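You operate a simulated robot arm through the tools that you are given. There is no shell and no other tool. Be economical: measure what you need, move in short steps, check, and stop when the job is done.

Carry out the task below with a simulated robot arm. There is one attempt and no reset: what you move stays moved.

## Task
Fold the honey bag shut and stick on the ordered seal.
Fine: the order card names the seal; press it down on the brown mark and lay the bag in the box jig.
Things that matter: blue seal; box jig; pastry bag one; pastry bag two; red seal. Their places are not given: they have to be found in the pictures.

The check looks at the end state, three seconds after you hand in, the way a careful person would. Anything else that was tipped, shoved, dropped, spilled or broken makes it a failure. Lids that push on must go on centred and level and be pressed home; caps that screw on are set level and turned clockwise until they are tight. Flat cloth is picked up by pressing the open fingertips on it (5 to 10 N) and closing them slowly along it; thin cloth reads only 2 to 8 mm in the jaws.

## Robot
A 7-joint arm with a two-finger parallel gripper, fixed in place. Base frame: the origin is at the foot of the arm, x ahead of it, y to its left, z up; the work surface is at about z = 892. Units: mm, degrees, N and s.
With the tool pointing down near the work surface it reaches from about 480 to 920 mm from the base axis. Its first joint turns from -115.0 to 115.0 degrees. Payload 3.91 kg.
The tool frame sits at the grasp point between the pads (the TCP): z along the fingers, y along the line on which they close. The tips reach 30 mm beyond it. The gripper opens to 110 mm. The fingers are 20 mm wide and 10 mm thick; the gripper's body (48 by 112 mm) begins 55 mm behind the TCP.
Orientation is that of the tool frame in the base frame, as a unit quaternion [w, x, y, z]. With the fingers straight down and closing along the base's y, the tool's x points along the base's -x, its y along +y and its z along -z.

## Interface
- The arm moves only by the tool send_rows. Its argument "commands" is one flat list of numbers, 7 for each row, row after row: the shift along the tool's x, y, z in mm, then the turn, a rotation vector about the tool's x, y, z in degrees, then the opening, from 0 (shut) to 1 (fully open). In form: [dx, dy, dz, wx, wy, wz, jaw, dx, dy, dz, wx, wy, wz, jaw, ...]. A call has 1 to 8 rows; each row is the pose to reach, as a shift and turn from the pose commanded when the call began, along the tool's axes at that moment. Each row takes 0.2 s and may step no farther than 50 mm and 8.6 degrees from the row before; otherwise, or with a gripper value out of range, the whole call is refused. A pose out of reach is approached as far as the arm can. The call stops where the force on the tool passes 40 N (or 10 N more than at its start, if that is more) or the arm is blocked; 0.2 s more then pass. Each finger travels about 153 mm/s and halts on what it meets, pressing with about 21 N; the grip force reading is that of the motor and also rises with nothing between the fingers. The clock runs only during rows and for 0.2 s after the last one: add rows that repeat a pose to give the fingers time. The reply holds the time, the measured pose of the TCP, the force on the tool along the base axes, the opening and the grip force, in the units named above and with some noise, with the torque about the TCP (base axes, N m) and any sound that the robot's microphone picked up, and new pictures: "show" is both (left out), scene, wrist or none.
- Cameras (640 x 400 px; columns grow to the right, rows downward): "scene" is fixed at [399.4, 501.8, 1622.7]; the picture's right is [-0.91, -0.41, 0.00], its down [-0.26, 0.58, -0.78] and it looks along [0.32, -0.71, -0.63] (base axes); focal length 369 px, centre (320, 200). "wrist" rides on the gripper at [72, 17, -103] in the tool frame; the picture's right is [-0.23, 0.97, 0.00], its down [-0.76, -0.18, -0.62] and it looks along [-0.61, -0.14, 0.78] (tool axes); focal length 222 px, centre (320, 200).
- slide_trunk(by): slides the trunk up (or, below 0, down) by that many mm; the arm rides with it, the base frame stays. It gives what a move gives, with no picture.
- point_at(camera, pixels): for up to 12 pixels [column, row] of the newest picture of that camera ("zoom" is the newest enlarged one), the place [x, y, z] in the base frame of the surface seen there, good to about 3 mm. No time passes.
- close_up(camera, box): a new picture of the part [left, top, right, bottom] of that camera's present view, enlarged. No time passes.
- hand_in(): hands the job in; it is judged then, once.

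Work in short steps. Measure before you move; look again where a grasp or a placing could have gone wrong, and mend it. You have 80 turns and 200 pictures in all, those below and enlarged ones among them. Open the gripper and draw the arm clear of the work before you hand the job in, unless the task says otherwise; then end with one line.

The tools are called after "Request:" as a command line: name --argument value ..., lists and objects as JSON in quotes. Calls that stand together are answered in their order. send_rows: Moves the arm, as the interface text tells. Its arguments: {"type":"object","properties":{"commands":{"type":"array"},"show":{"type":"string","enum":["both","scene","wrist","none"]}},"required":["commands"]} The other tools are called the same way: slide_trunk (by) slides the trunk up or down; point_at (camera, pixels) gives the place of the surface under pixels of a picture; close_up (camera, box) takes an enlarged picture of a part of a camera's view; hand_in () hands the job in.

At the start:

```text
clock: 0.0
position: [590.8, -307.1, 1258.7]
ee_rot: [0.0, 0.002, 1.0, 0.0]
contact_force: [-0.5, 0.1, 0.0]
torque: [0.03, -0.01, 0.03]
grip_width: 110.0
finger_force: 0.1
trunk travel left (down, up): [-750.0, 240.0]
```

scene: 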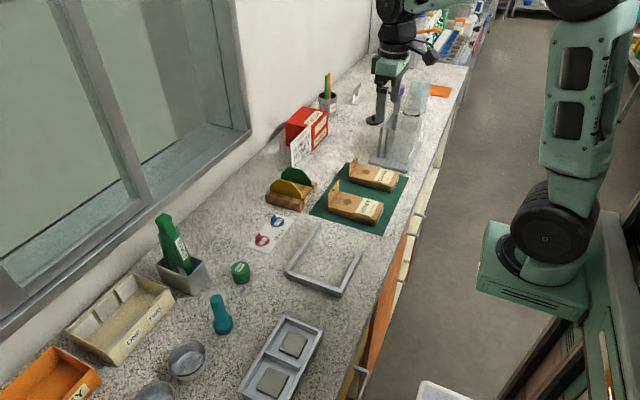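
wrist: 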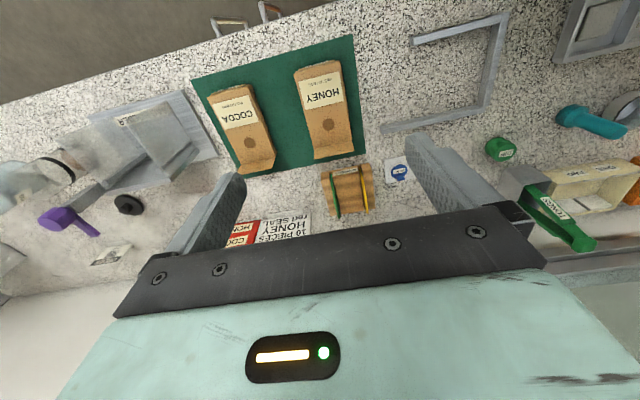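

The pictures show two bags on a green mat, the honey bag at wrist px (325,110), an order card near (270,228), and seals at scene (262,240) and (278,220). I take close-ups of each.

Request:
close_up --camera "scene" --box '[240, 90, 420, 300]'

Request:
close_up --camera "wrist" --box '[180, 40, 440, 260]'

```text
1.90 times, centred on (330, 195) of scene
```

zoom: 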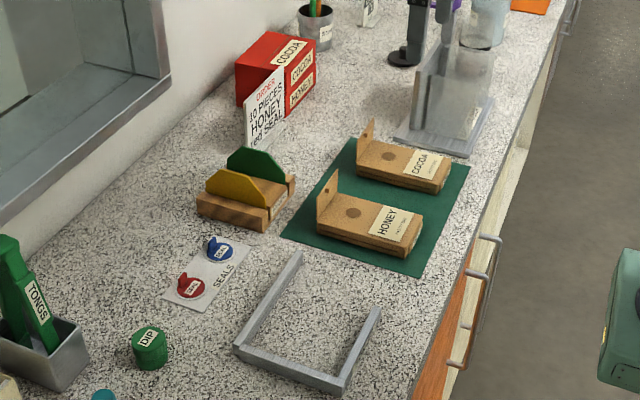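

```text
1.82 times, centred on (310, 150) of wrist
```

zoom: 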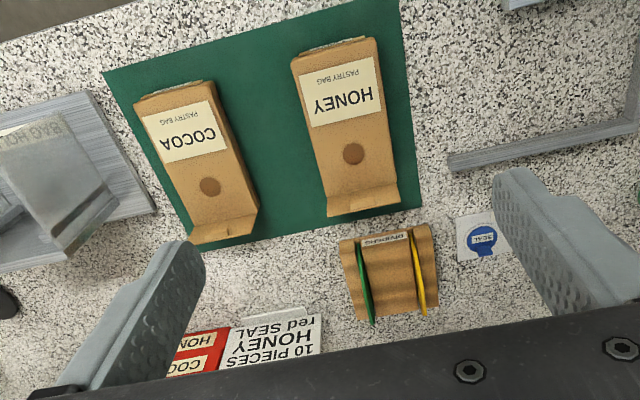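

The card orders 10 pieces of honey with a red seal. I look closely at the honey bag, the seals and the jig before measuring.

Request:
close_up --camera "scene" --box '[310, 150, 410, 240]'

Request:
point_at --camera "zoom" --pixels '[[130, 180], [145, 250], [250, 245], [460, 300], [420, 410], [135, 310], [230, 205], [330, 280]]'

Request:
close_up --camera "scene" --box '[240, 205, 310, 255]'

Request:
point_at --camera "scene" --pixels '[[262, 240], [278, 220], [318, 228], [288, 272], [338, 293], [360, 255], [312, 265], [335, 270], [311, 212], [384, 234], [408, 180], [347, 163]]'

```text
4.44 times, centred on (360, 195) of scene
```

zoom: 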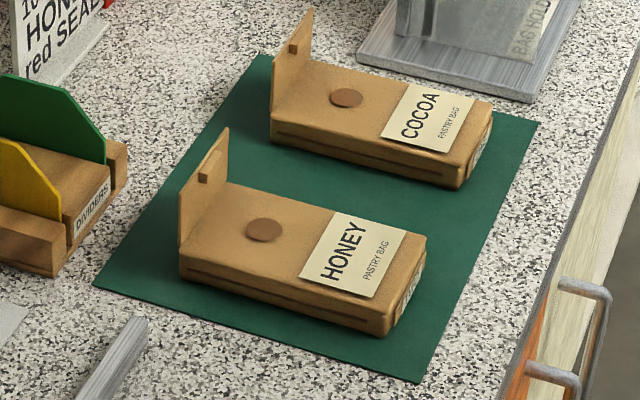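

```text
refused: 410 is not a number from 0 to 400
```

```text
8.00 times, centred on (275, 230) of scene
```

zoom: 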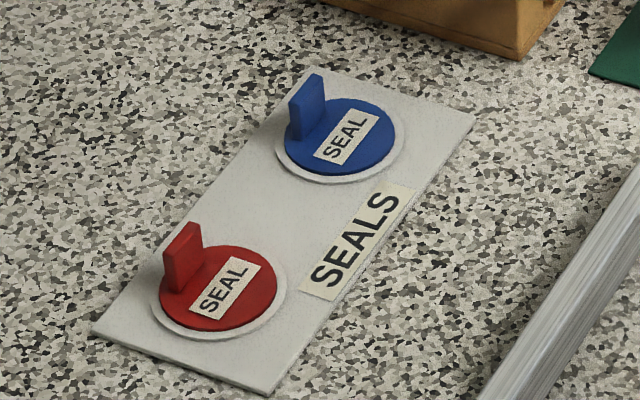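

```text
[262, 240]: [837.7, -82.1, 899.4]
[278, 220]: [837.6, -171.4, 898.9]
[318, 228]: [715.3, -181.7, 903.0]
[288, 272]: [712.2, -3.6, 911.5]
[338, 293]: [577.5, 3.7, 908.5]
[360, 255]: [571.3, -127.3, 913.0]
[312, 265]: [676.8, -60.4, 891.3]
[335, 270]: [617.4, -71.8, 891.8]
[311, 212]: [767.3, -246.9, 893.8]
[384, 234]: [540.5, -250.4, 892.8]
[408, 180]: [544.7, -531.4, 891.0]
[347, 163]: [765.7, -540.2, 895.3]
```

The seals each have an upright tab. I measure the red seal on the newest close-up, and the honey bag on a fresh one.

Request:
point_at --camera "zoom" --pixels '[[168, 240], [192, 225], [175, 270], [198, 250], [172, 288], [160, 310], [280, 290], [215, 245], [215, 325], [215, 290], [100, 330], [310, 80]]'

Request:
close_up --camera "scene" --box '[315, 170, 395, 240]'

Request:
close_up --camera "wrist" --box '[280, 50, 440, 170]'

```text
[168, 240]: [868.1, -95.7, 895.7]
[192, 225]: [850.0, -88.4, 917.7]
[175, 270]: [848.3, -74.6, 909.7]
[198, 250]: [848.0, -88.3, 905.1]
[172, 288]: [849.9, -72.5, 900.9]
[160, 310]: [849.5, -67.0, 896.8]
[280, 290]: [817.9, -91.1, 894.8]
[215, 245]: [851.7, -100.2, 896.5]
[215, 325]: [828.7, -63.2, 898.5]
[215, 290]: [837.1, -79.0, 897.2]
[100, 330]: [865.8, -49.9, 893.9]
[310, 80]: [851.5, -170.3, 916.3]
```

```text
5.71 times, centred on (355, 205) of scene
```

zoom: 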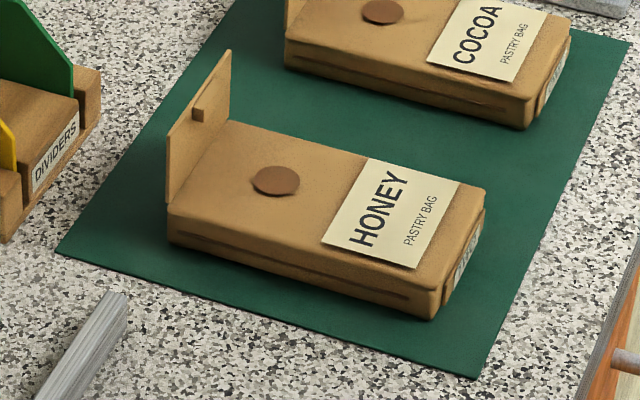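

```text
3.33 times, centred on (360, 110) of wrist
```

zoom: 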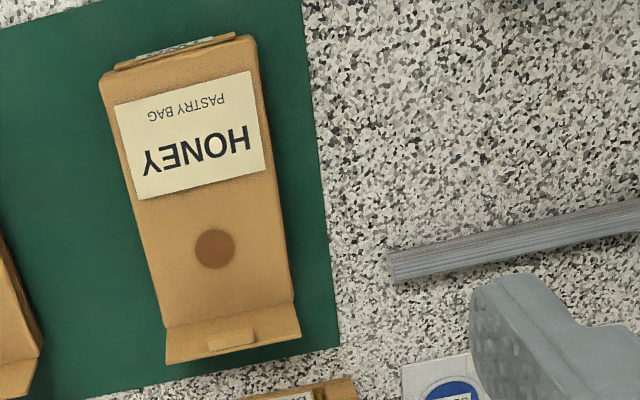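

The honey bag has an upright flap on its far (+x) end with a small nub. I measure the bag in this wrist close-up.

Request:
point_at --camera "zoom" --pixels '[[215, 249], [168, 325], [292, 300], [168, 360], [300, 335], [232, 340], [240, 318], [105, 80], [250, 42], [195, 140], [280, 220], [120, 70]]'

Request:
close_up --camera "scene" --box '[330, 175, 366, 210]'

Request:
point_at --camera "zoom" --pixels '[[200, 200], [300, 300]]'

```text
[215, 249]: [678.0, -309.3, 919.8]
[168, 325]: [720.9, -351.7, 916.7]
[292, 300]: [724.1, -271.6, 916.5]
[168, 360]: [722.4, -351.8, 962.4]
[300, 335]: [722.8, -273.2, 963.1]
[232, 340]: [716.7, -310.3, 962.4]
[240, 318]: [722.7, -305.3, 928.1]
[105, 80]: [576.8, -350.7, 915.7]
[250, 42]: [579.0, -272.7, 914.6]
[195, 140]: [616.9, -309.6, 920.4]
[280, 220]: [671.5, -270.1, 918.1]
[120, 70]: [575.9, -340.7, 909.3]
```

```text
11.43 times, centred on (348, 192) of scene
```

zoom: 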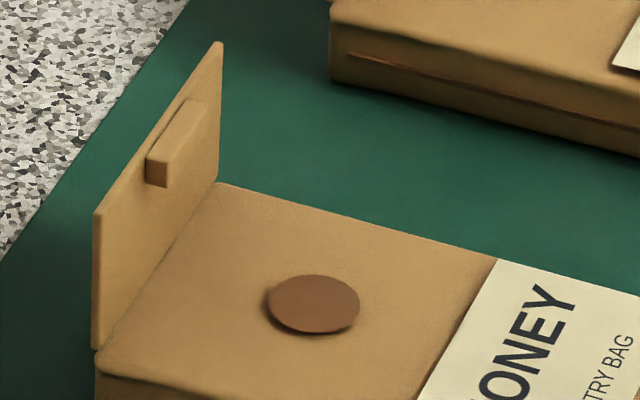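

```text
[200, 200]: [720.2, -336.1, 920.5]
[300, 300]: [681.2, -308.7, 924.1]
```

I measure the jig's inner edges in an enlarged view.

Request:
close_up --camera "scene" --box '[275, 215, 375, 305]'

Request:
close_up --camera "wrist" --box '[370, 0, 530, 140]'

```text
4.44 times, centred on (325, 260) of scene
```

zoom: 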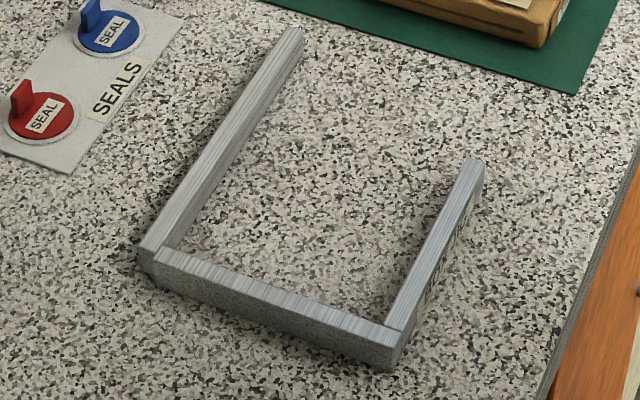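

```text
2.86 times, centred on (450, 70) of wrist
```

zoom: 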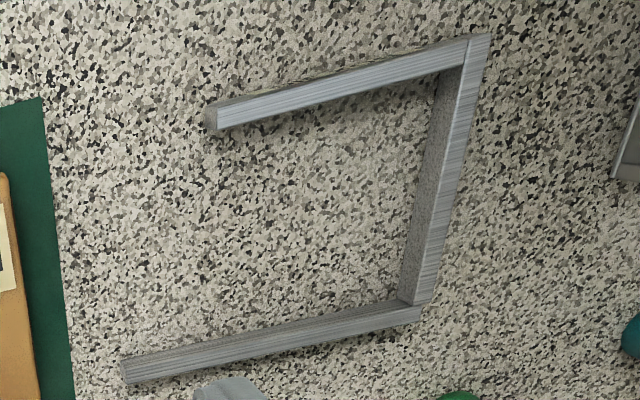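

Request:
point_at --camera "zoom" --pixels '[[125, 362], [125, 380], [405, 303], [415, 318], [433, 70], [466, 45], [488, 36], [217, 127], [212, 105], [465, 60], [440, 180], [420, 185]]'

```text
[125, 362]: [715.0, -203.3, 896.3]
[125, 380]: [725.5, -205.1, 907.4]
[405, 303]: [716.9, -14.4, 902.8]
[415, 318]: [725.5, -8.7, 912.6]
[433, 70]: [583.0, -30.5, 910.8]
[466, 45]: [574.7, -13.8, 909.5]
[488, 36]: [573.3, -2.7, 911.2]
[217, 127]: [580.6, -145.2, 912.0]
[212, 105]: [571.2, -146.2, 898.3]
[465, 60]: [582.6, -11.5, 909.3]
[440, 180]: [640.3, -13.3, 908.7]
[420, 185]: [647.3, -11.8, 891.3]
```

The jig interior is about x 583–713 with its back wall at y −12, so the 145 mm bag must be turned 90° to fit. Before pushing the flap I check the clearance to the dividers and the cocoa bag.

Request:
point_at --camera "wrist" --pixels '[[325, 172], [368, 165], [337, 215], [365, 205], [330, 180], [372, 210], [263, 130], [262, 160], [245, 95], [215, 100]]'

Request:
point_at --camera "scene" --pixels '[[293, 172], [290, 183], [312, 180], [268, 200], [298, 208], [355, 158]]'

```text
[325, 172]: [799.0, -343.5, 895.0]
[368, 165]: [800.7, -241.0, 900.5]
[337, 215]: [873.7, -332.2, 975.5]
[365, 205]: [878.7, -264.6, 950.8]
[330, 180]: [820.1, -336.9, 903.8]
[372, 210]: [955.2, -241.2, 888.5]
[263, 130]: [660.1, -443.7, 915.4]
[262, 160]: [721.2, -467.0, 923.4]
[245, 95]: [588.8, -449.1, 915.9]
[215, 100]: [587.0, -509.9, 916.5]
```

```text
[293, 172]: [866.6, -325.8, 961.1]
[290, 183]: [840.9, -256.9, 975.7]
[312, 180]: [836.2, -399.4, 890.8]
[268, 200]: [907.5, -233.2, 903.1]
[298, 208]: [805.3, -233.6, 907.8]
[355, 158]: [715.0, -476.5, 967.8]
```

The dividers start at x≈799 and the cocoa bag lies beyond y −440, so there is room behind the flap. I move above (758, −311) with the jaws partly open, as a wide pusher.

Request:
send_rows --commands '[-42, -1, 42, 0, 0, 0, 0.35, -84, -2, 84, 0, 0, 0, 0.35, -126, -3, 126, 0, 0, 0, 0.35, -168, -4, 168, 0, 0, 0, 0.35, -168, -4, 208, 0, 0, 0, 0.35, -168, -4, 208, 0, 0, 0, 0.35]' --show "both"

```text
refused: row 1 steps farther than a row can; nothing moved
```

The diagonal step was over 50 mm, so I send smaller rows.

Request:
send_rows --commands '[-34, -1, 34, 0, 0, 0, 0.35, -68, -2, 68, 0, 0, 0, 0.35, -102, -3, 102, 0, 0, 0, 0.35, -136, -4, 136, 0, 0, 0, 0.35, -168, -4, 168, 0, 0, 0, 0.35, -168, -4, 208, 0, 0, 0, 0.35, -168, -4, 208, 0, 0, 0, 0.35]' --show "both"

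```text
clock: 1.6
position: [760.3, -313.6, 1051.6]
ee_rot: [0.0, 0.002, 1.0, -0.001]
contact_force: [-0.1, 0.2, -0.5]
torque: [0.01, 0.0, 0.01]
grip_width: 38.6
finger_force: 0.1
trunk travel left (down, up): [-750.0, 240.0]
```

scene: 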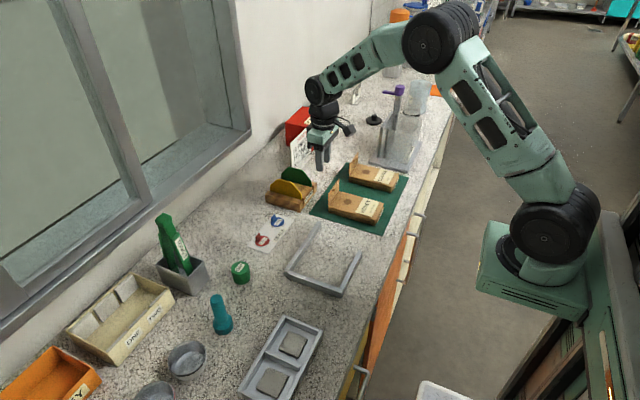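
wrist: 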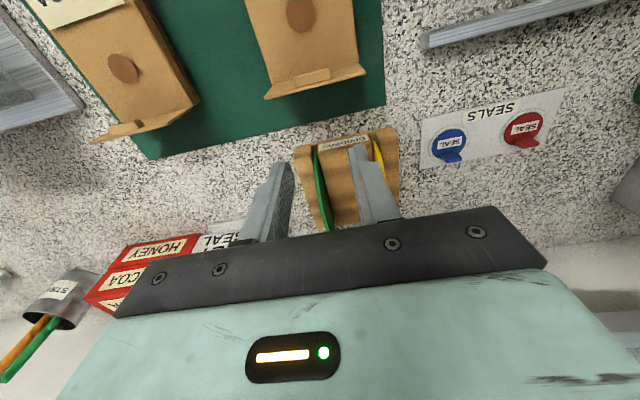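

Tips are clear behind the flap. I lower to tip height ≈946 and push toward −x until the flap leans over.

Request:
send_rows --commands '[0, 3, 40, 0, 0, 0, 0.35, 0, 3, 76, 0, 0, 0, 0.35, 20, 3, 76, 0, 0, 0, 0.35, 32, 3, 76, 0, 0, 0, 0.35, 40, 3, 76, 0, 0, 0, 0.35, 48, 3, 77, 0, 0, 0, 0.35, 54, 3, 79, 0, 0, 0, 0.35]' --show "both"

```text
clock: 3.2
position: [703.7, -309.8, 970.1]
ee_rot: [0.0, 0.001, 1.0, 0.0]
contact_force: [0.5, 0.9, -0.4]
torque: [0.02, 0.01, 0.01]
grip_width: 38.6
finger_force: 0.1
trunk travel left (down, up): [-750.0, 240.0]
```

scene: 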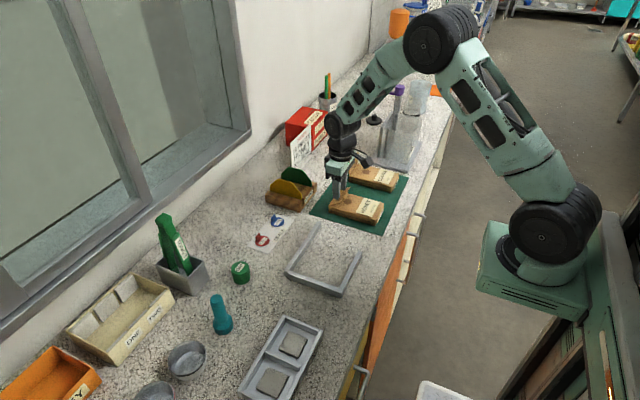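
wrist: 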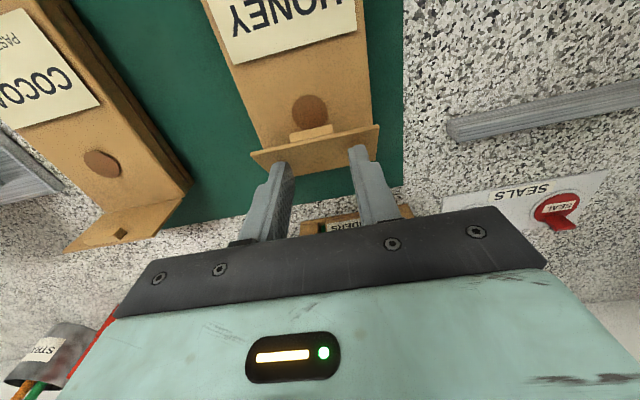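

The flap is leaning over under the tips. I continue over and down along the arc.

Request:
send_rows --commands '[5, 0, 5, 0, 0, 0, 0.35, 8, 0, 10, 0, 0, 0, 0.35, 10, 0, 14, 0, 0, 0, 0.35, 11, 0, 17, 0, 0, 0, 0.35, 11, 0, 19, 0, 0, 0, 0.35]' --show "both"

Request:
close_up --camera "scene" --box '[310, 150, 410, 240]'

```text
clock: 4.4
position: [694.5, -308.2, 952.6]
ee_rot: [0.0, 0.001, 1.0, 0.0]
contact_force: [0.6, -0.4, -0.4]
torque: [-0.02, -0.03, 0.01]
grip_width: 38.6
finger_force: 0.0
trunk travel left (down, up): [-750.0, 240.0]
```

scene: 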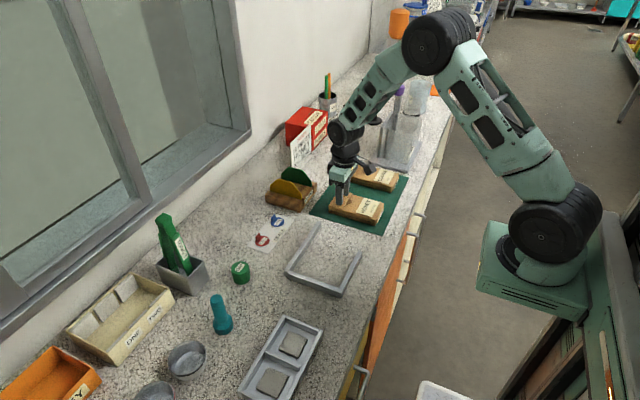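
wrist: 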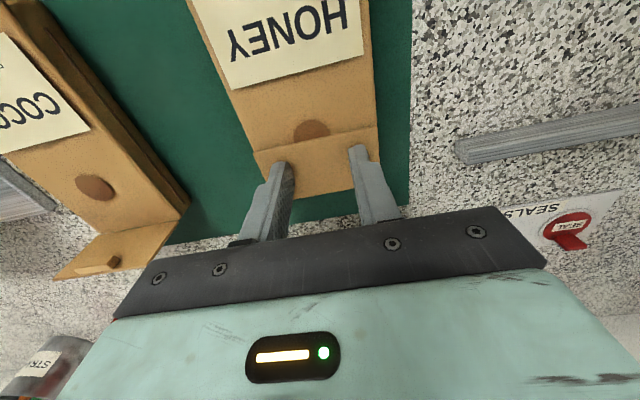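

```text
4.44 times, centred on (360, 195) of scene
```

zoom: 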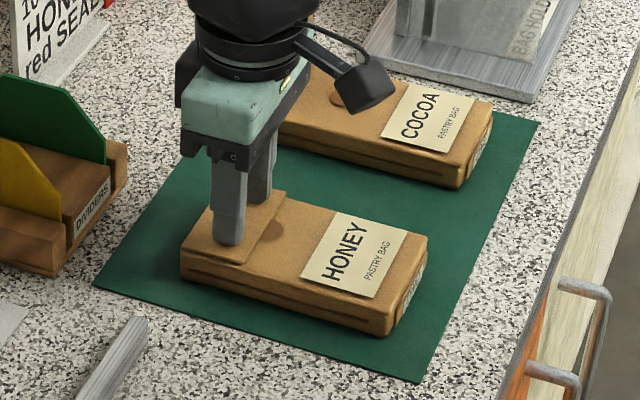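

The flap is down with its edge across the mark. I press gently in small steps to set the crease and watch the force.

Request:
send_rows --commands '[0, 0, 1, 0, 0, 0, 0.35, 0, 0, 2, 0, 0, 0, 0.35, 0, 0, 3, 0, 0, 0, 0.35]' --show "none"

```text
clock: 5.2
position: [694.0, -309.8, 951.7]
ee_rot: [0.001, 0.001, 1.0, 0.0]
contact_force: [-3.3, -0.4, 18.7]
torque: [0.01, 0.32, 0.01]
grip_width: 38.6
finger_force: 0.0
trunk travel left (down, up): [-750.0, 240.0]
```

The press reads about 19 N, which is enough. I hold briefly, then lift clear and check whether the flap stays down.

Request:
send_rows --commands '[0, 0, 0, 0, 0, 0, 0.35, 0, 0, -10, 0, 0, 0, 0.35, 0, 0, -40, 0, 0, 0, 0.35, 0, 0, -80, 0, 0, 0, 0.35, 0, 0, -120, 0, 0, 0, 0.35, 0, 0, -120, 0, 0, 0, 0.35]' --show "wrist"

Request:
close_up --camera "scene" --box '[310, 150, 410, 240]'

```text
clock: 6.6
position: [693.7, -309.9, 1069.2]
ee_rot: [0.001, 0.001, 1.0, 0.0]
contact_force: [0.7, 0.0, 0.3]
torque: [-0.06, 0.02, -0.01]
grip_width: 38.6
finger_force: 0.1
trunk travel left (down, up): [-750.0, 240.0]
```

wrist: 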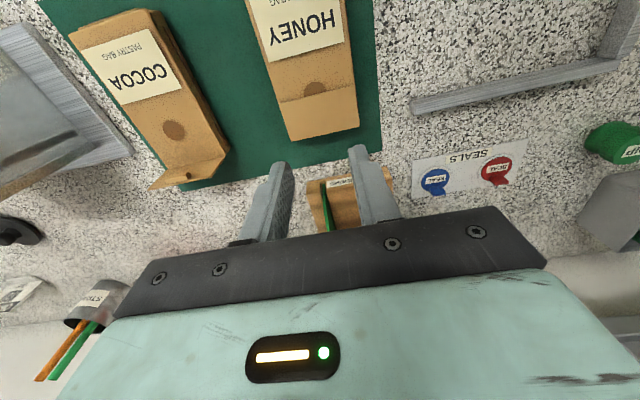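

```text
4.44 times, centred on (360, 195) of scene
```

zoom: 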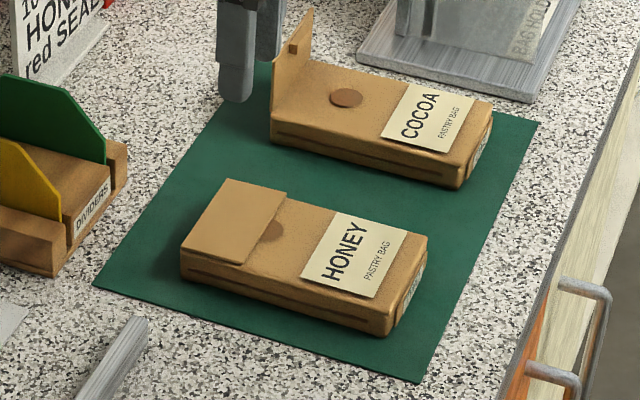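

The flap stays folded. Now the red seal: its tab lies along y at x≈849, so I move toward it while turning the tool about −90° to close along x.

Request:
send_rows --commands '[-19, 29, 0, 0, 0, -8.5, 0.35, -38, 58, 0, 0, 0, -17, 0.35, -57, 87, 0, 0, 0, -25.5, 0.35, -76, 116, 0, 0, 0, -34, 0.35, -95, 145, 0, 0, 0, -42.5, 0.35, -114, 174, 0, 0, 0, -51, 0.35, -134, 203, 0, 0, 0, -59.5, 0.35, -154, 230, 0, 0, 0, -68, 0.35]' --show "none"

Request:
send_rows --commands '[0, 0, 0, 0, 0, -8, 0.35, 0, 0, 0, 0, 0, -16, 0.35, 0, 0, 0, 0, 0, -22, 0.35, 0, 0, 0, 0, 0, -22, 0.35]' --show "both"

Request:
close_up --camera "scene" --box '[230, 180, 310, 255]'

```text
clock: 8.4
position: [848.1, -79.1, 1069.4]
ee_rot: [0.0, -0.56, 0.829, -0.001]
contact_force: [0.5, 0.0, 0.1]
torque: [0.01, 0.0, 0.02]
grip_width: 38.5
finger_force: 0.1
trunk travel left (down, up): [-750.0, 240.0]
```

```text
clock: 9.4
position: [849.2, -78.8, 1069.1]
ee_rot: [0.0, 0.707, -0.707, 0.0]
contact_force: [0.4, -1.2, -0.2]
torque: [-0.01, -0.01, 0.0]
grip_width: 38.6
finger_force: 0.0
trunk travel left (down, up): [-750.0, 240.0]
```

scene: 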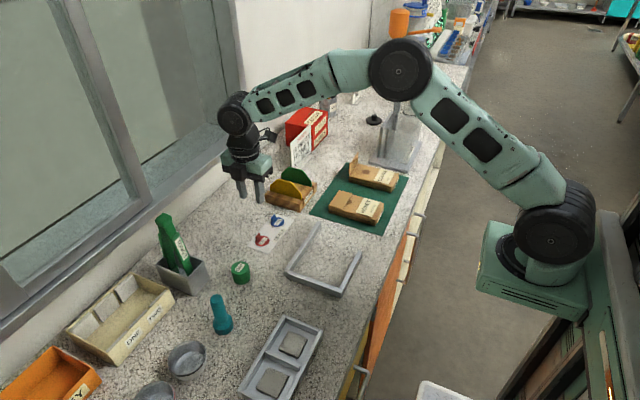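
wrist: 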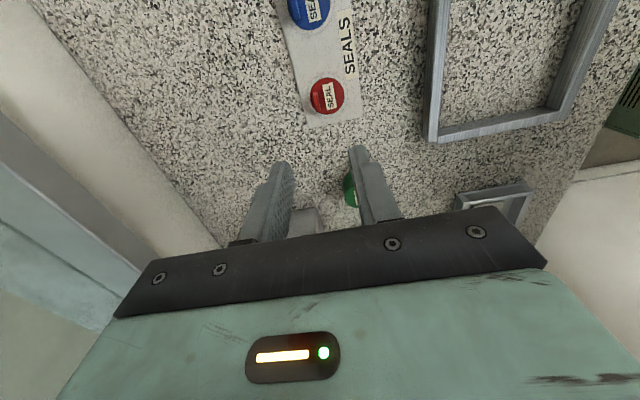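

```text
5.33 times, centred on (270, 218) of scene
```

zoom: 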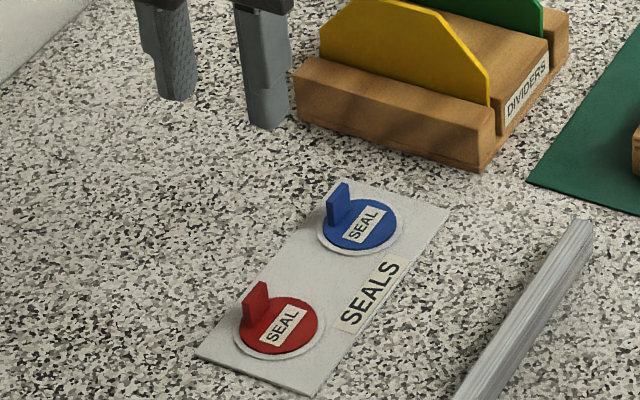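

I measure the tab's position once more in an enlarged wrist view before descending.

Request:
close_up --camera "wrist" --box '[300, 70, 356, 120]'

Request:
point_at --camera "zoom" --pixels '[[130, 180], [150, 180], [165, 180], [130, 240], [145, 220], [240, 200], [440, 200], [280, 70], [280, 330]]'

```text
8.00 times, centred on (328, 95) of wrist
```

zoom: 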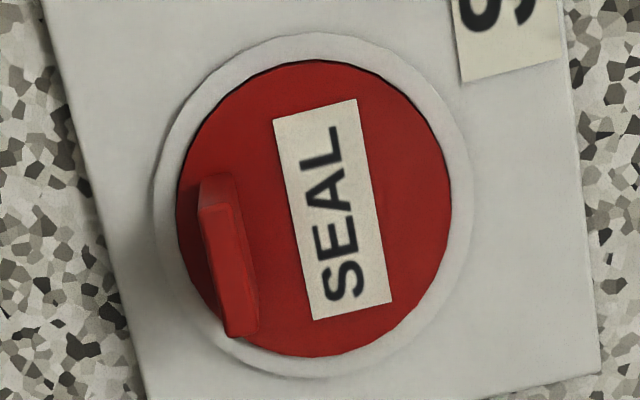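

```text
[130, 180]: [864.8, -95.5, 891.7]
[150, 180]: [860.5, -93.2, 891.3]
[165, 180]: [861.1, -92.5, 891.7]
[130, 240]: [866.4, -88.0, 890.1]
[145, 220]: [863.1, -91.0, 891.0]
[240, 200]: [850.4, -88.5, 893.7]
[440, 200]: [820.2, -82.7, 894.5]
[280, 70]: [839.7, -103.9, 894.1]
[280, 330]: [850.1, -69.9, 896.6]
```

Request:
point_at --camera "zoom" --pixels '[[205, 210], [240, 210], [235, 330], [255, 325], [222, 250], [248, 270], [320, 62], [400, 340], [448, 210], [180, 210], [330, 210], [310, 355]]'

```text
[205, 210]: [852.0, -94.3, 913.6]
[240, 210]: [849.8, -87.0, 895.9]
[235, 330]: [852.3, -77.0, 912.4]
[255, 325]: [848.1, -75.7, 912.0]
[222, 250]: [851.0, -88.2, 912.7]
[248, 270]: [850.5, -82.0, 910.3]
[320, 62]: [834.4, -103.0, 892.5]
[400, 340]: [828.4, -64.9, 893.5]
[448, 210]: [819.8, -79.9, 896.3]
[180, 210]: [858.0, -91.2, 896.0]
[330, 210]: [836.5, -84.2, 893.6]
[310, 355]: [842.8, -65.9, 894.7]
```

The tab spans x 848–853, y −92…−73, top z ≈914; the disc top is ≈896. I descend to put the tips at about z 902, straddling the tab.

Request:
send_rows --commands '[4, -1, 40, 0, 0, 0, 0.35, 4, -1, 80, 0, 0, 0, 0.3, 4, -1, 110, 0, 0, 0, 0.3, 4, -1, 126, 0, 0, 0, 0.3, 4, -1, 137, 0, 0, 0, 0.3, 4, -1, 137, 0, 0, 0, 0.3]' --show "wrist"

Request:
close_up --camera "scene" --box '[230, 190, 310, 255]'

```text
clock: 10.8
position: [849.9, -82.8, 932.6]
ee_rot: [0.0, -0.707, 0.707, 0.0]
contact_force: [-0.4, 0.3, 0.7]
torque: [0.0, -0.02, -0.02]
grip_width: 33.3
finger_force: 0.1
trunk travel left (down, up): [-750.0, 240.0]
```

wrist: 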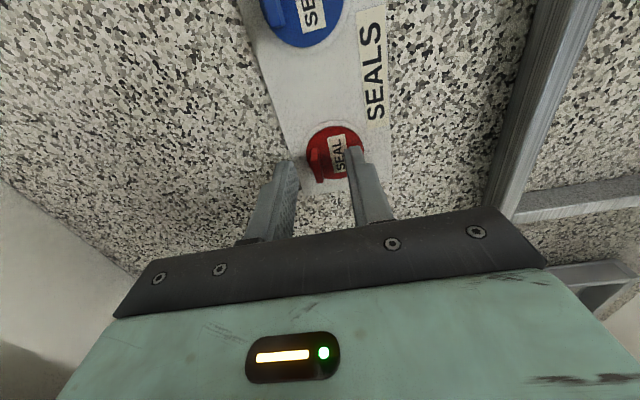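

```text
6.15 times, centred on (270, 222) of scene
```

zoom: 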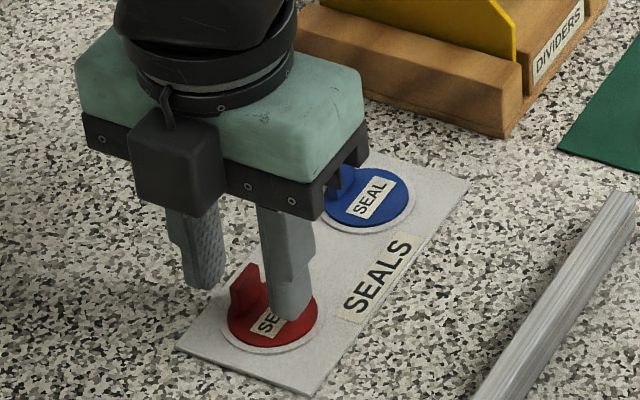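

The tips straddle the tab. I close on it in place.

Request:
send_rows --commands '[0, 0, 0, 0, 0, 0, 0.2, 0, 0, 0, 0, 0, 0, 0.1, 0, 0, 0, 0, 0, 0, 0.05, 0, 0, 0, 0, 0, 0, 0, 0, 0, 0, 0, 0, 0, 0]' --show "none"

Request:
close_up --camera "scene" --box '[230, 190, 310, 255]'

```text
clock: 12.0
position: [850.0, -81.7, 932.7]
ee_rot: [0.0, -0.707, 0.708, 0.0]
contact_force: [0.7, -1.0, -0.9]
torque: [0.02, 0.01, -0.04]
grip_width: 1.9
finger_force: 21.2
trunk travel left (down, up): [-750.0, 240.0]
```

```text
6.15 times, centred on (270, 222) of scene
```

zoom: 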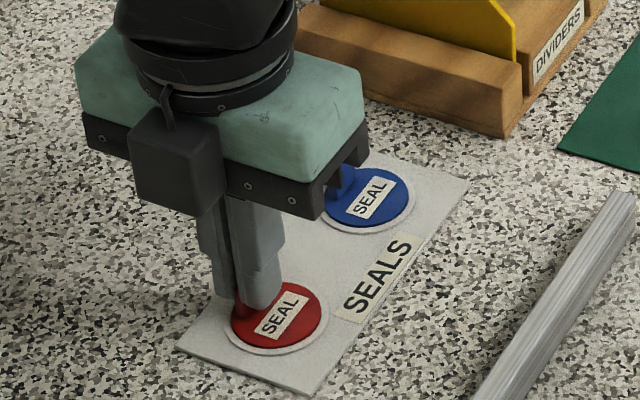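

The jaws stopped at 1.9 mm, on a thin tab. I lift a little and look whether the seal comes off its backing.

Request:
send_rows --commands '[0, 0, -3, 0, 0, 0, 0, 0, 0, -8, 0, 0, 0, 0, 0, 0, -20, 0, 0, 0, 0, 0, 0, -40, 0, 0, 0, 0, 0, 0, -60, 0, 0, 0, 0]' --show "wrist"

Request:
close_up --camera "scene" --box '[220, 180, 310, 255]'

```text
clock: 13.2
position: [848.9, -81.6, 992.9]
ee_rot: [0.0, 0.707, -0.707, 0.0]
contact_force: [0.1, 0.5, -0.4]
torque: [0.0, 0.0, 0.01]
grip_width: 2.0
finger_force: 20.8
trunk travel left (down, up): [-750.0, 240.0]
```

wrist: 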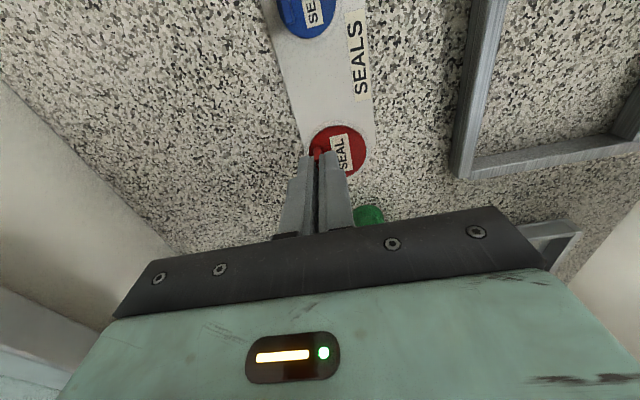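

```text
5.33 times, centred on (265, 218) of scene
```

zoom: 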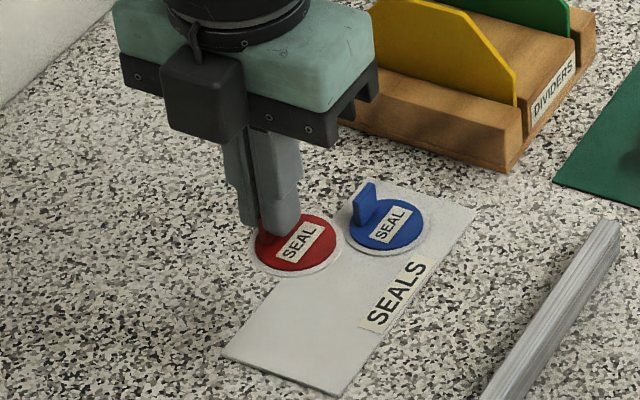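

The seal is held by its tab, disc level. I raise it and carry it above the brown mark at (679.5, −309); the disc centre sits 12 mm on the −x side of the TCP.

Request:
send_rows --commands '[0, 0, -40, 0, 0, 0, 0, 34, 24, -57, 0, 0, 0, 0, 72, 50, -57, 0, 0, 0, 0, 110, 77, -57, 0, 0, 0, 0, 149, 104, -57, 0, 0, 0, 0, 188, 131, -57, 0, 0, 0, 0, 226, 157.5, -57, 0, 0, 0, 0, 226, 157.5, -57, 0, 0, 0, 0]' --show "none"

Request:
send_rows --commands '[0, 0, 35, 0, 0, 0, 0, 0, 0, 70, 0, 0, 0, 0, 0, 0, 70, 0, 0, 0, 0]' --show "both"

Request:
close_up --camera "scene" --box '[310, 150, 400, 230]'

Request:
close_up --camera "wrist" --box '[260, 80, 420, 200]'

```text
clock: 15.0
position: [691.7, -312.8, 1046.9]
ee_rot: [0.0, -0.707, 0.707, 0.0]
contact_force: [0.0, -0.4, -1.0]
torque: [0.02, -0.04, 0.01]
grip_width: 1.6
finger_force: 21.1
trunk travel left (down, up): [-750.0, 240.0]
```

```text
clock: 15.8
position: [691.2, -308.6, 979.4]
ee_rot: [0.0, -0.707, 0.707, 0.0]
contact_force: [0.4, -0.5, -0.2]
torque: [-0.04, -0.03, 0.02]
grip_width: 1.8
finger_force: 21.5
trunk travel left (down, up): [-750.0, 240.0]
```

scene: 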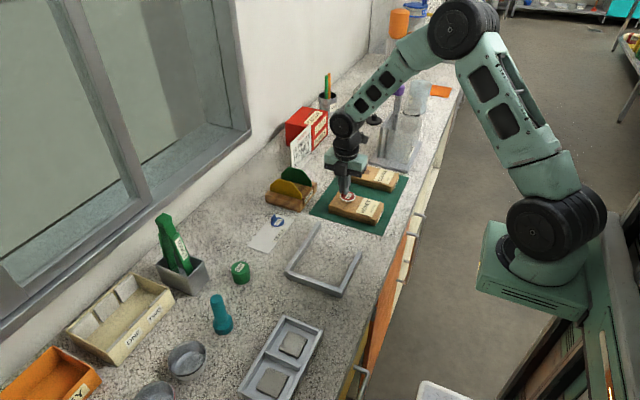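
wrist: 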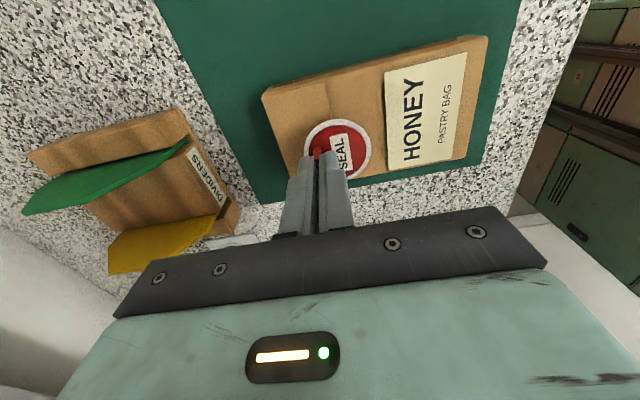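

```text
5.00 times, centred on (355, 190) of scene
```

zoom: 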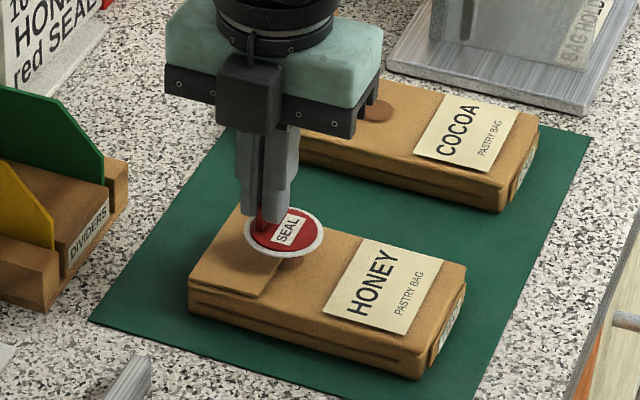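

```text
3.33 times, centred on (340, 140) of wrist
```

zoom: 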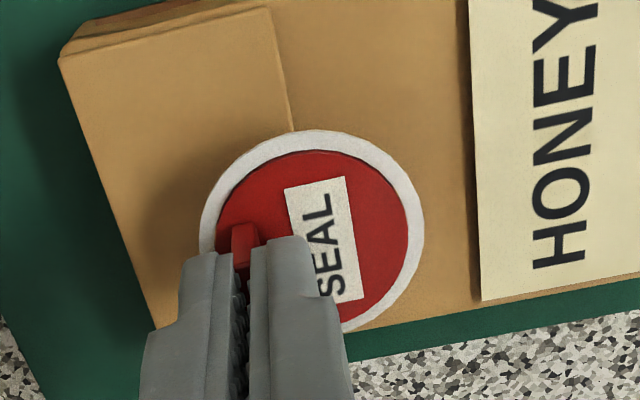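

I verify the hovering seal's rim position against the mark before lowering.

Request:
point_at --camera "zoom" --pixels '[[208, 225], [418, 220], [318, 138], [345, 322], [330, 190], [283, 60], [278, 30]]'

```text
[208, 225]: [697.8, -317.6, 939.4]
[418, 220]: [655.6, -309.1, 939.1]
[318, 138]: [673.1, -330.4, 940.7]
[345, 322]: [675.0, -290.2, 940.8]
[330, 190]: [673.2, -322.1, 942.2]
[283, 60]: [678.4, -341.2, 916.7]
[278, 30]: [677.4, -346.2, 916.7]
```

The hovering seal's centre is at about (676.7, −310.3), 2.5 mm short of the mark in x. I correct that and lower toward contact.

Request:
send_rows --commands '[-1, -2.5, 6, 0, 0, 0, 0, -1, -2.5, 12, 0, 0, 0, 0, -1, -2.5, 14, 0, 0, 0, 0, -1, -2.5, 15, 0, 0, 0, 0, -1, -2.5, 16, 0, 0, 0, 0]' --show "none"

```text
clock: 17.0
position: [694.3, -307.4, 962.4]
ee_rot: [-0.001, -0.707, 0.707, 0.0]
contact_force: [0.3, 0.3, 0.2]
torque: [0.03, 0.0, 0.01]
grip_width: 1.8
finger_force: 21.1
trunk travel left (down, up): [-750.0, 240.0]
```

No contact yet, so I go on in half-millimetre to millimetre steps.

Request:
send_rows --commands '[0, 0, 1, 0, 0, 0, 0, 0, 0, 2, 0, 0, 0, 0, 0, 0, 2.5, 0, 0, 0, 0, 0, 0, 3, 0, 0, 0, 0]' --show "none"

Request:
close_up --camera "scene" --box '[320, 160, 390, 225]'

```text
clock: 18.0
position: [692.7, -307.3, 961.1]
ee_rot: [0.0, -0.707, 0.708, -0.001]
contact_force: [-1.2, 0.4, 4.7]
torque: [0.04, 0.0, 0.01]
grip_width: 1.8
finger_force: 20.7
trunk travel left (down, up): [-750.0, 240.0]
```

```text
6.15 times, centred on (355, 192) of scene
```

zoom: 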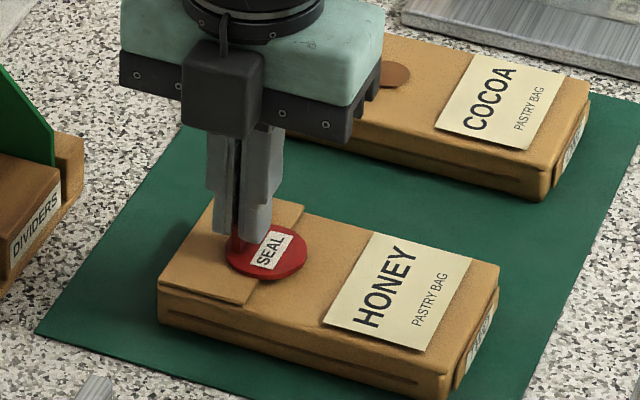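

The seal is in contact at 4.7 N and lies across the flap edge. I press on to roughly 15 N.

Request:
send_rows --commands '[0, 0, 1, 0, 0, 0, 0, 0, 0, 2, 0, 0, 0, 0, 0, 0, 2, 0, 0, 0, 0]' --show "none"

```text
clock: 18.8
position: [694.3, -307.1, 959.1]
ee_rot: [0.0, -0.707, 0.707, -0.001]
contact_force: [1.9, 2.0, 16.0]
torque: [0.05, 0.08, -0.05]
grip_width: 1.9
finger_force: 21.2
trunk travel left (down, up): [-750.0, 240.0]
```

The seal is pressed at 16 N. I hold it, release the tab and rise.

Request:
send_rows --commands '[0, 0, 0, 0, 0, 0, 0, 0, 0, 0, 0, 0, 0, 0, 0, 0, 0, 0, 0, 0, 0.12, 0, 0, 0, 0, 0, 0, 0.12, 0, 0, -8, 0, 0, 0, 0.12, 0, 0, -30, 0, 0, 0, 0.12, 0, 0, -70, 0, 0, 0, 0.12, 0, 0, -70, 0, 0, 0, 0.12]' --show "wrist"

Request:
close_up --camera "scene" --box '[320, 160, 390, 225]'

Request:
close_up --camera "wrist" --box '[260, 60, 420, 180]'

```text
clock: 20.6
position: [693.4, -307.8, 1030.1]
ee_rot: [-0.001, -0.707, 0.708, 0.001]
contact_force: [0.5, 1.1, -0.2]
torque: [0.03, 0.0, -0.02]
grip_width: 13.0
finger_force: 0.1
trunk travel left (down, up): [-750.0, 240.0]
```

wrist: 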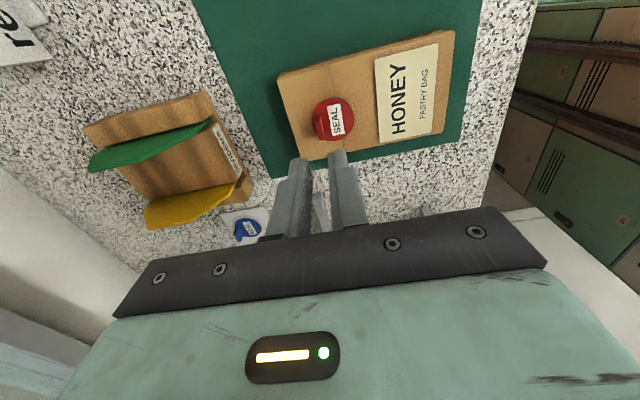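

```text
6.15 times, centred on (355, 192) of scene
```

zoom: 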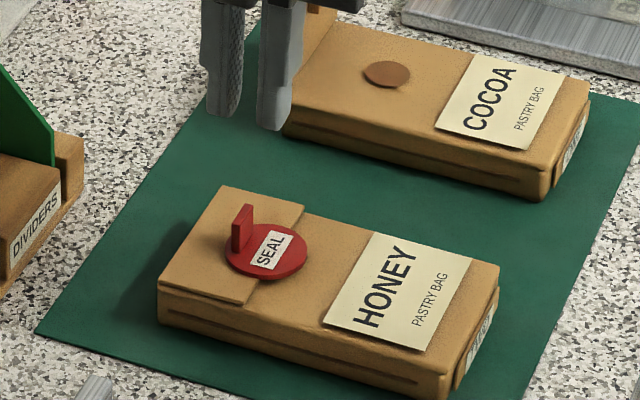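

```text
3.33 times, centred on (340, 120) of wrist
```

zoom: 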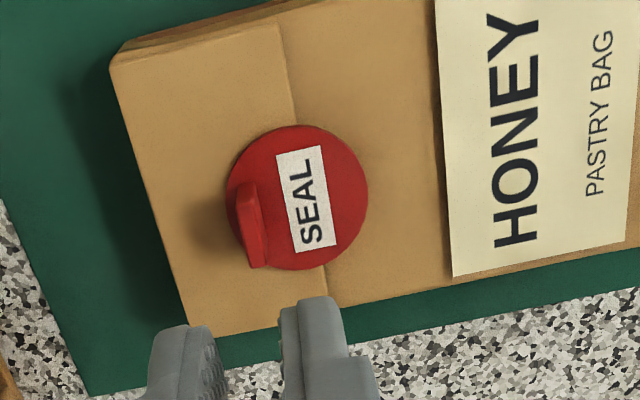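

The seal stays on, covering the mark and the flap edge. I check that it is level and centred.

Request:
point_at --camera "zoom" --pixels '[[235, 170], [362, 200], [300, 132], [305, 262], [345, 170], [265, 160], [290, 40], [220, 260], [390, 260], [250, 190]]'

```text
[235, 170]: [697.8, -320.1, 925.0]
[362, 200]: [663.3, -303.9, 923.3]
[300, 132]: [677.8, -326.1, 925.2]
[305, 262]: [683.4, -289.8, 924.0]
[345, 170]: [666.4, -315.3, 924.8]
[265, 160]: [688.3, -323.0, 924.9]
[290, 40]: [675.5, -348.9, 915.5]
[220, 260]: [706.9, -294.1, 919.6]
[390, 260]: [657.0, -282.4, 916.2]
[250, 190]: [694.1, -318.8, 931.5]
```

The seal is level at z≈924, centred at about (680, −309). Next I turn the tool back to close along y, above the bag's middle at (650, −311.5).

Request:
send_rows --commands '[0, 5, -20, 0, 0, 8.5, 0.12, 1, 11, -30, 0, 0, 17, 0.12, 2, 17, -30, 0, 0, 25.5, 0.3, 3, 23, -30, 0, 0, 34, 0.5, 3.7, 29, -30, 0, 0, 42.5, 0.7, 3.7, 35, -30, 0, 0, 51, 0.9, 3.7, 40, -30, 0, 0, 59.5, 1, 3.7, 43.4, -30, 0, 0, 68, 1]' --show "none"

Request:
send_rows --commands '[0, 0, 0, 0, 0, 8, 1, 0, 0, 0, 0, 0, 16, 1, 0, 0, 0, 0, 0, 22, 1, 0, 0, 0, 0, 0, 22, 1]' --show "wrist"

Request:
point_at --camera "wrist" --pixels '[[320, 60]]'

```text
clock: 22.4
position: [650.0, -310.5, 1057.5]
ee_rot: [0.0, -0.189, 0.982, 0.001]
contact_force: [0.6, 0.9, -0.1]
torque: [-0.01, 0.01, 0.0]
grip_width: 110.0
finger_force: 0.1
trunk travel left (down, up): [-750.0, 240.0]
```

```text
clock: 23.4
position: [650.5, -311.4, 1057.1]
ee_rot: [0.001, 0.001, 1.0, 0.0]
contact_force: [0.0, 0.1, 0.5]
torque: [-0.02, -0.02, 0.01]
grip_width: 109.9
finger_force: 0.1
trunk travel left (down, up): [-750.0, 240.0]
```

wrist: 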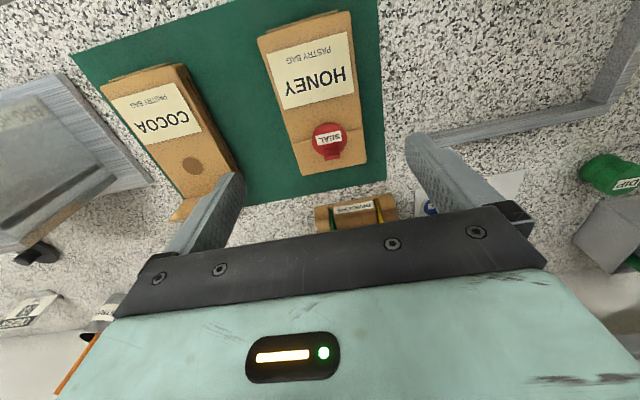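

```text
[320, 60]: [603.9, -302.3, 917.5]
```

The open jaws are centred over the bag with about 14 mm clearance per side. I descend to tips at z≈897.

Request:
send_rows --commands '[0, 0, 45, 0, 0, 0, 1, 0, 0, 85, 0, 0, 0, 1, 0, 0, 110, 0, 0, 0, 1, 0, 0, 122, 0, 0, 0, 1, 0, 0, 129, 0, 0, 0, 1, 0, 0, 129, 0, 0, 0, 1]' --show "none"

Request:
close_up --camera "scene" --box '[310, 150, 410, 240]'

```text
clock: 24.8
position: [650.5, -311.9, 928.3]
ee_rot: [0.0, 0.001, 1.0, 0.0]
contact_force: [-0.5, 0.4, -0.2]
torque: [0.01, -0.01, -0.03]
grip_width: 110.2
finger_force: 0.1
trunk travel left (down, up): [-750.0, 240.0]
```

```text
4.44 times, centred on (360, 195) of scene
```

zoom: 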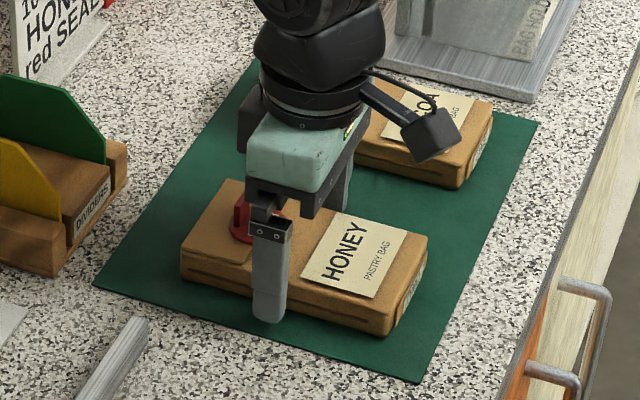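

The fingers straddle the bag, clear of the seal. I close stepwise and read the width.

Request:
send_rows --commands '[0, 0, 0, 0, 0, 0, 0.85, 0, 0, 0, 0, 0, 0, 0.78, 0, 0, 0, 0, 0, 0, 0.74, 0, 0, 0, 0, 0, 0, 0.7, 0, 0, 0, 0, 0, 0, 0.7]' --show "none"

Request:
close_up --camera "scene" --box '[310, 150, 410, 240]'

```text
clock: 26.0
position: [650.6, -311.4, 928.2]
ee_rot: [0.0, 0.001, 1.0, 0.0]
contact_force: [0.6, 0.5, -0.8]
torque: [0.05, -0.01, -0.01]
grip_width: 85.5
finger_force: 21.3
trunk travel left (down, up): [-750.0, 240.0]
```

```text
4.44 times, centred on (360, 195) of scene
```

zoom: 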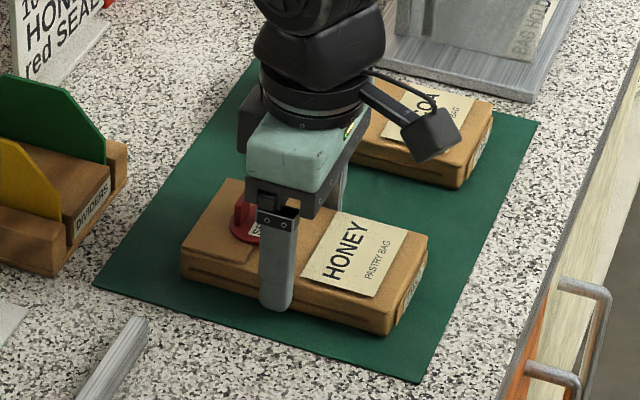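

The jaws hold the bag at 85.5 mm with full grip force. I lift straight up and look.

Request:
send_rows --commands '[0, 0, -3, 0, 0, 0, 0.7, 0, 0, -10, 0, 0, 0, 0.7, 0, 0, -30, 0, 0, 0, 0.7, 0, 0, -60, 0, 0, 0, 0.7, 0, 0, -90, 0, 0, 0, 0.7, 0, 0, -90, 0, 0, 0, 0.7]' --show "both"

```text
clock: 27.4
position: [650.5, -312.4, 1018.8]
ee_rot: [0.001, 0.002, 1.0, 0.0]
contact_force: [0.4, 0.3, -1.6]
torque: [-0.01, 0.03, 0.03]
grip_width: 85.2
finger_force: 21.4
trunk travel left (down, up): [-750.0, 240.0]
```

scene: 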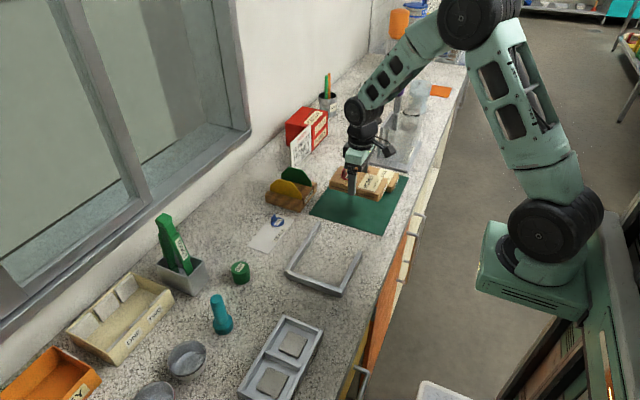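
wrist: 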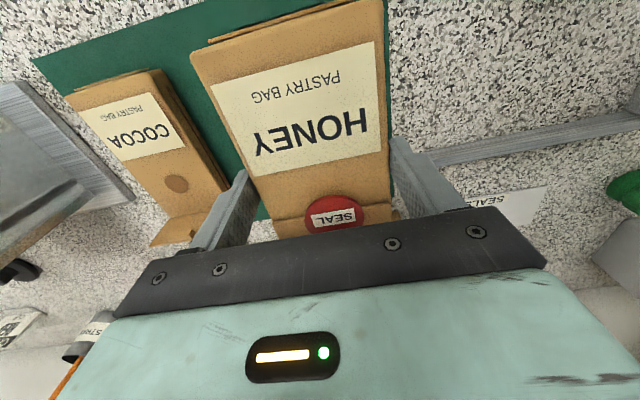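

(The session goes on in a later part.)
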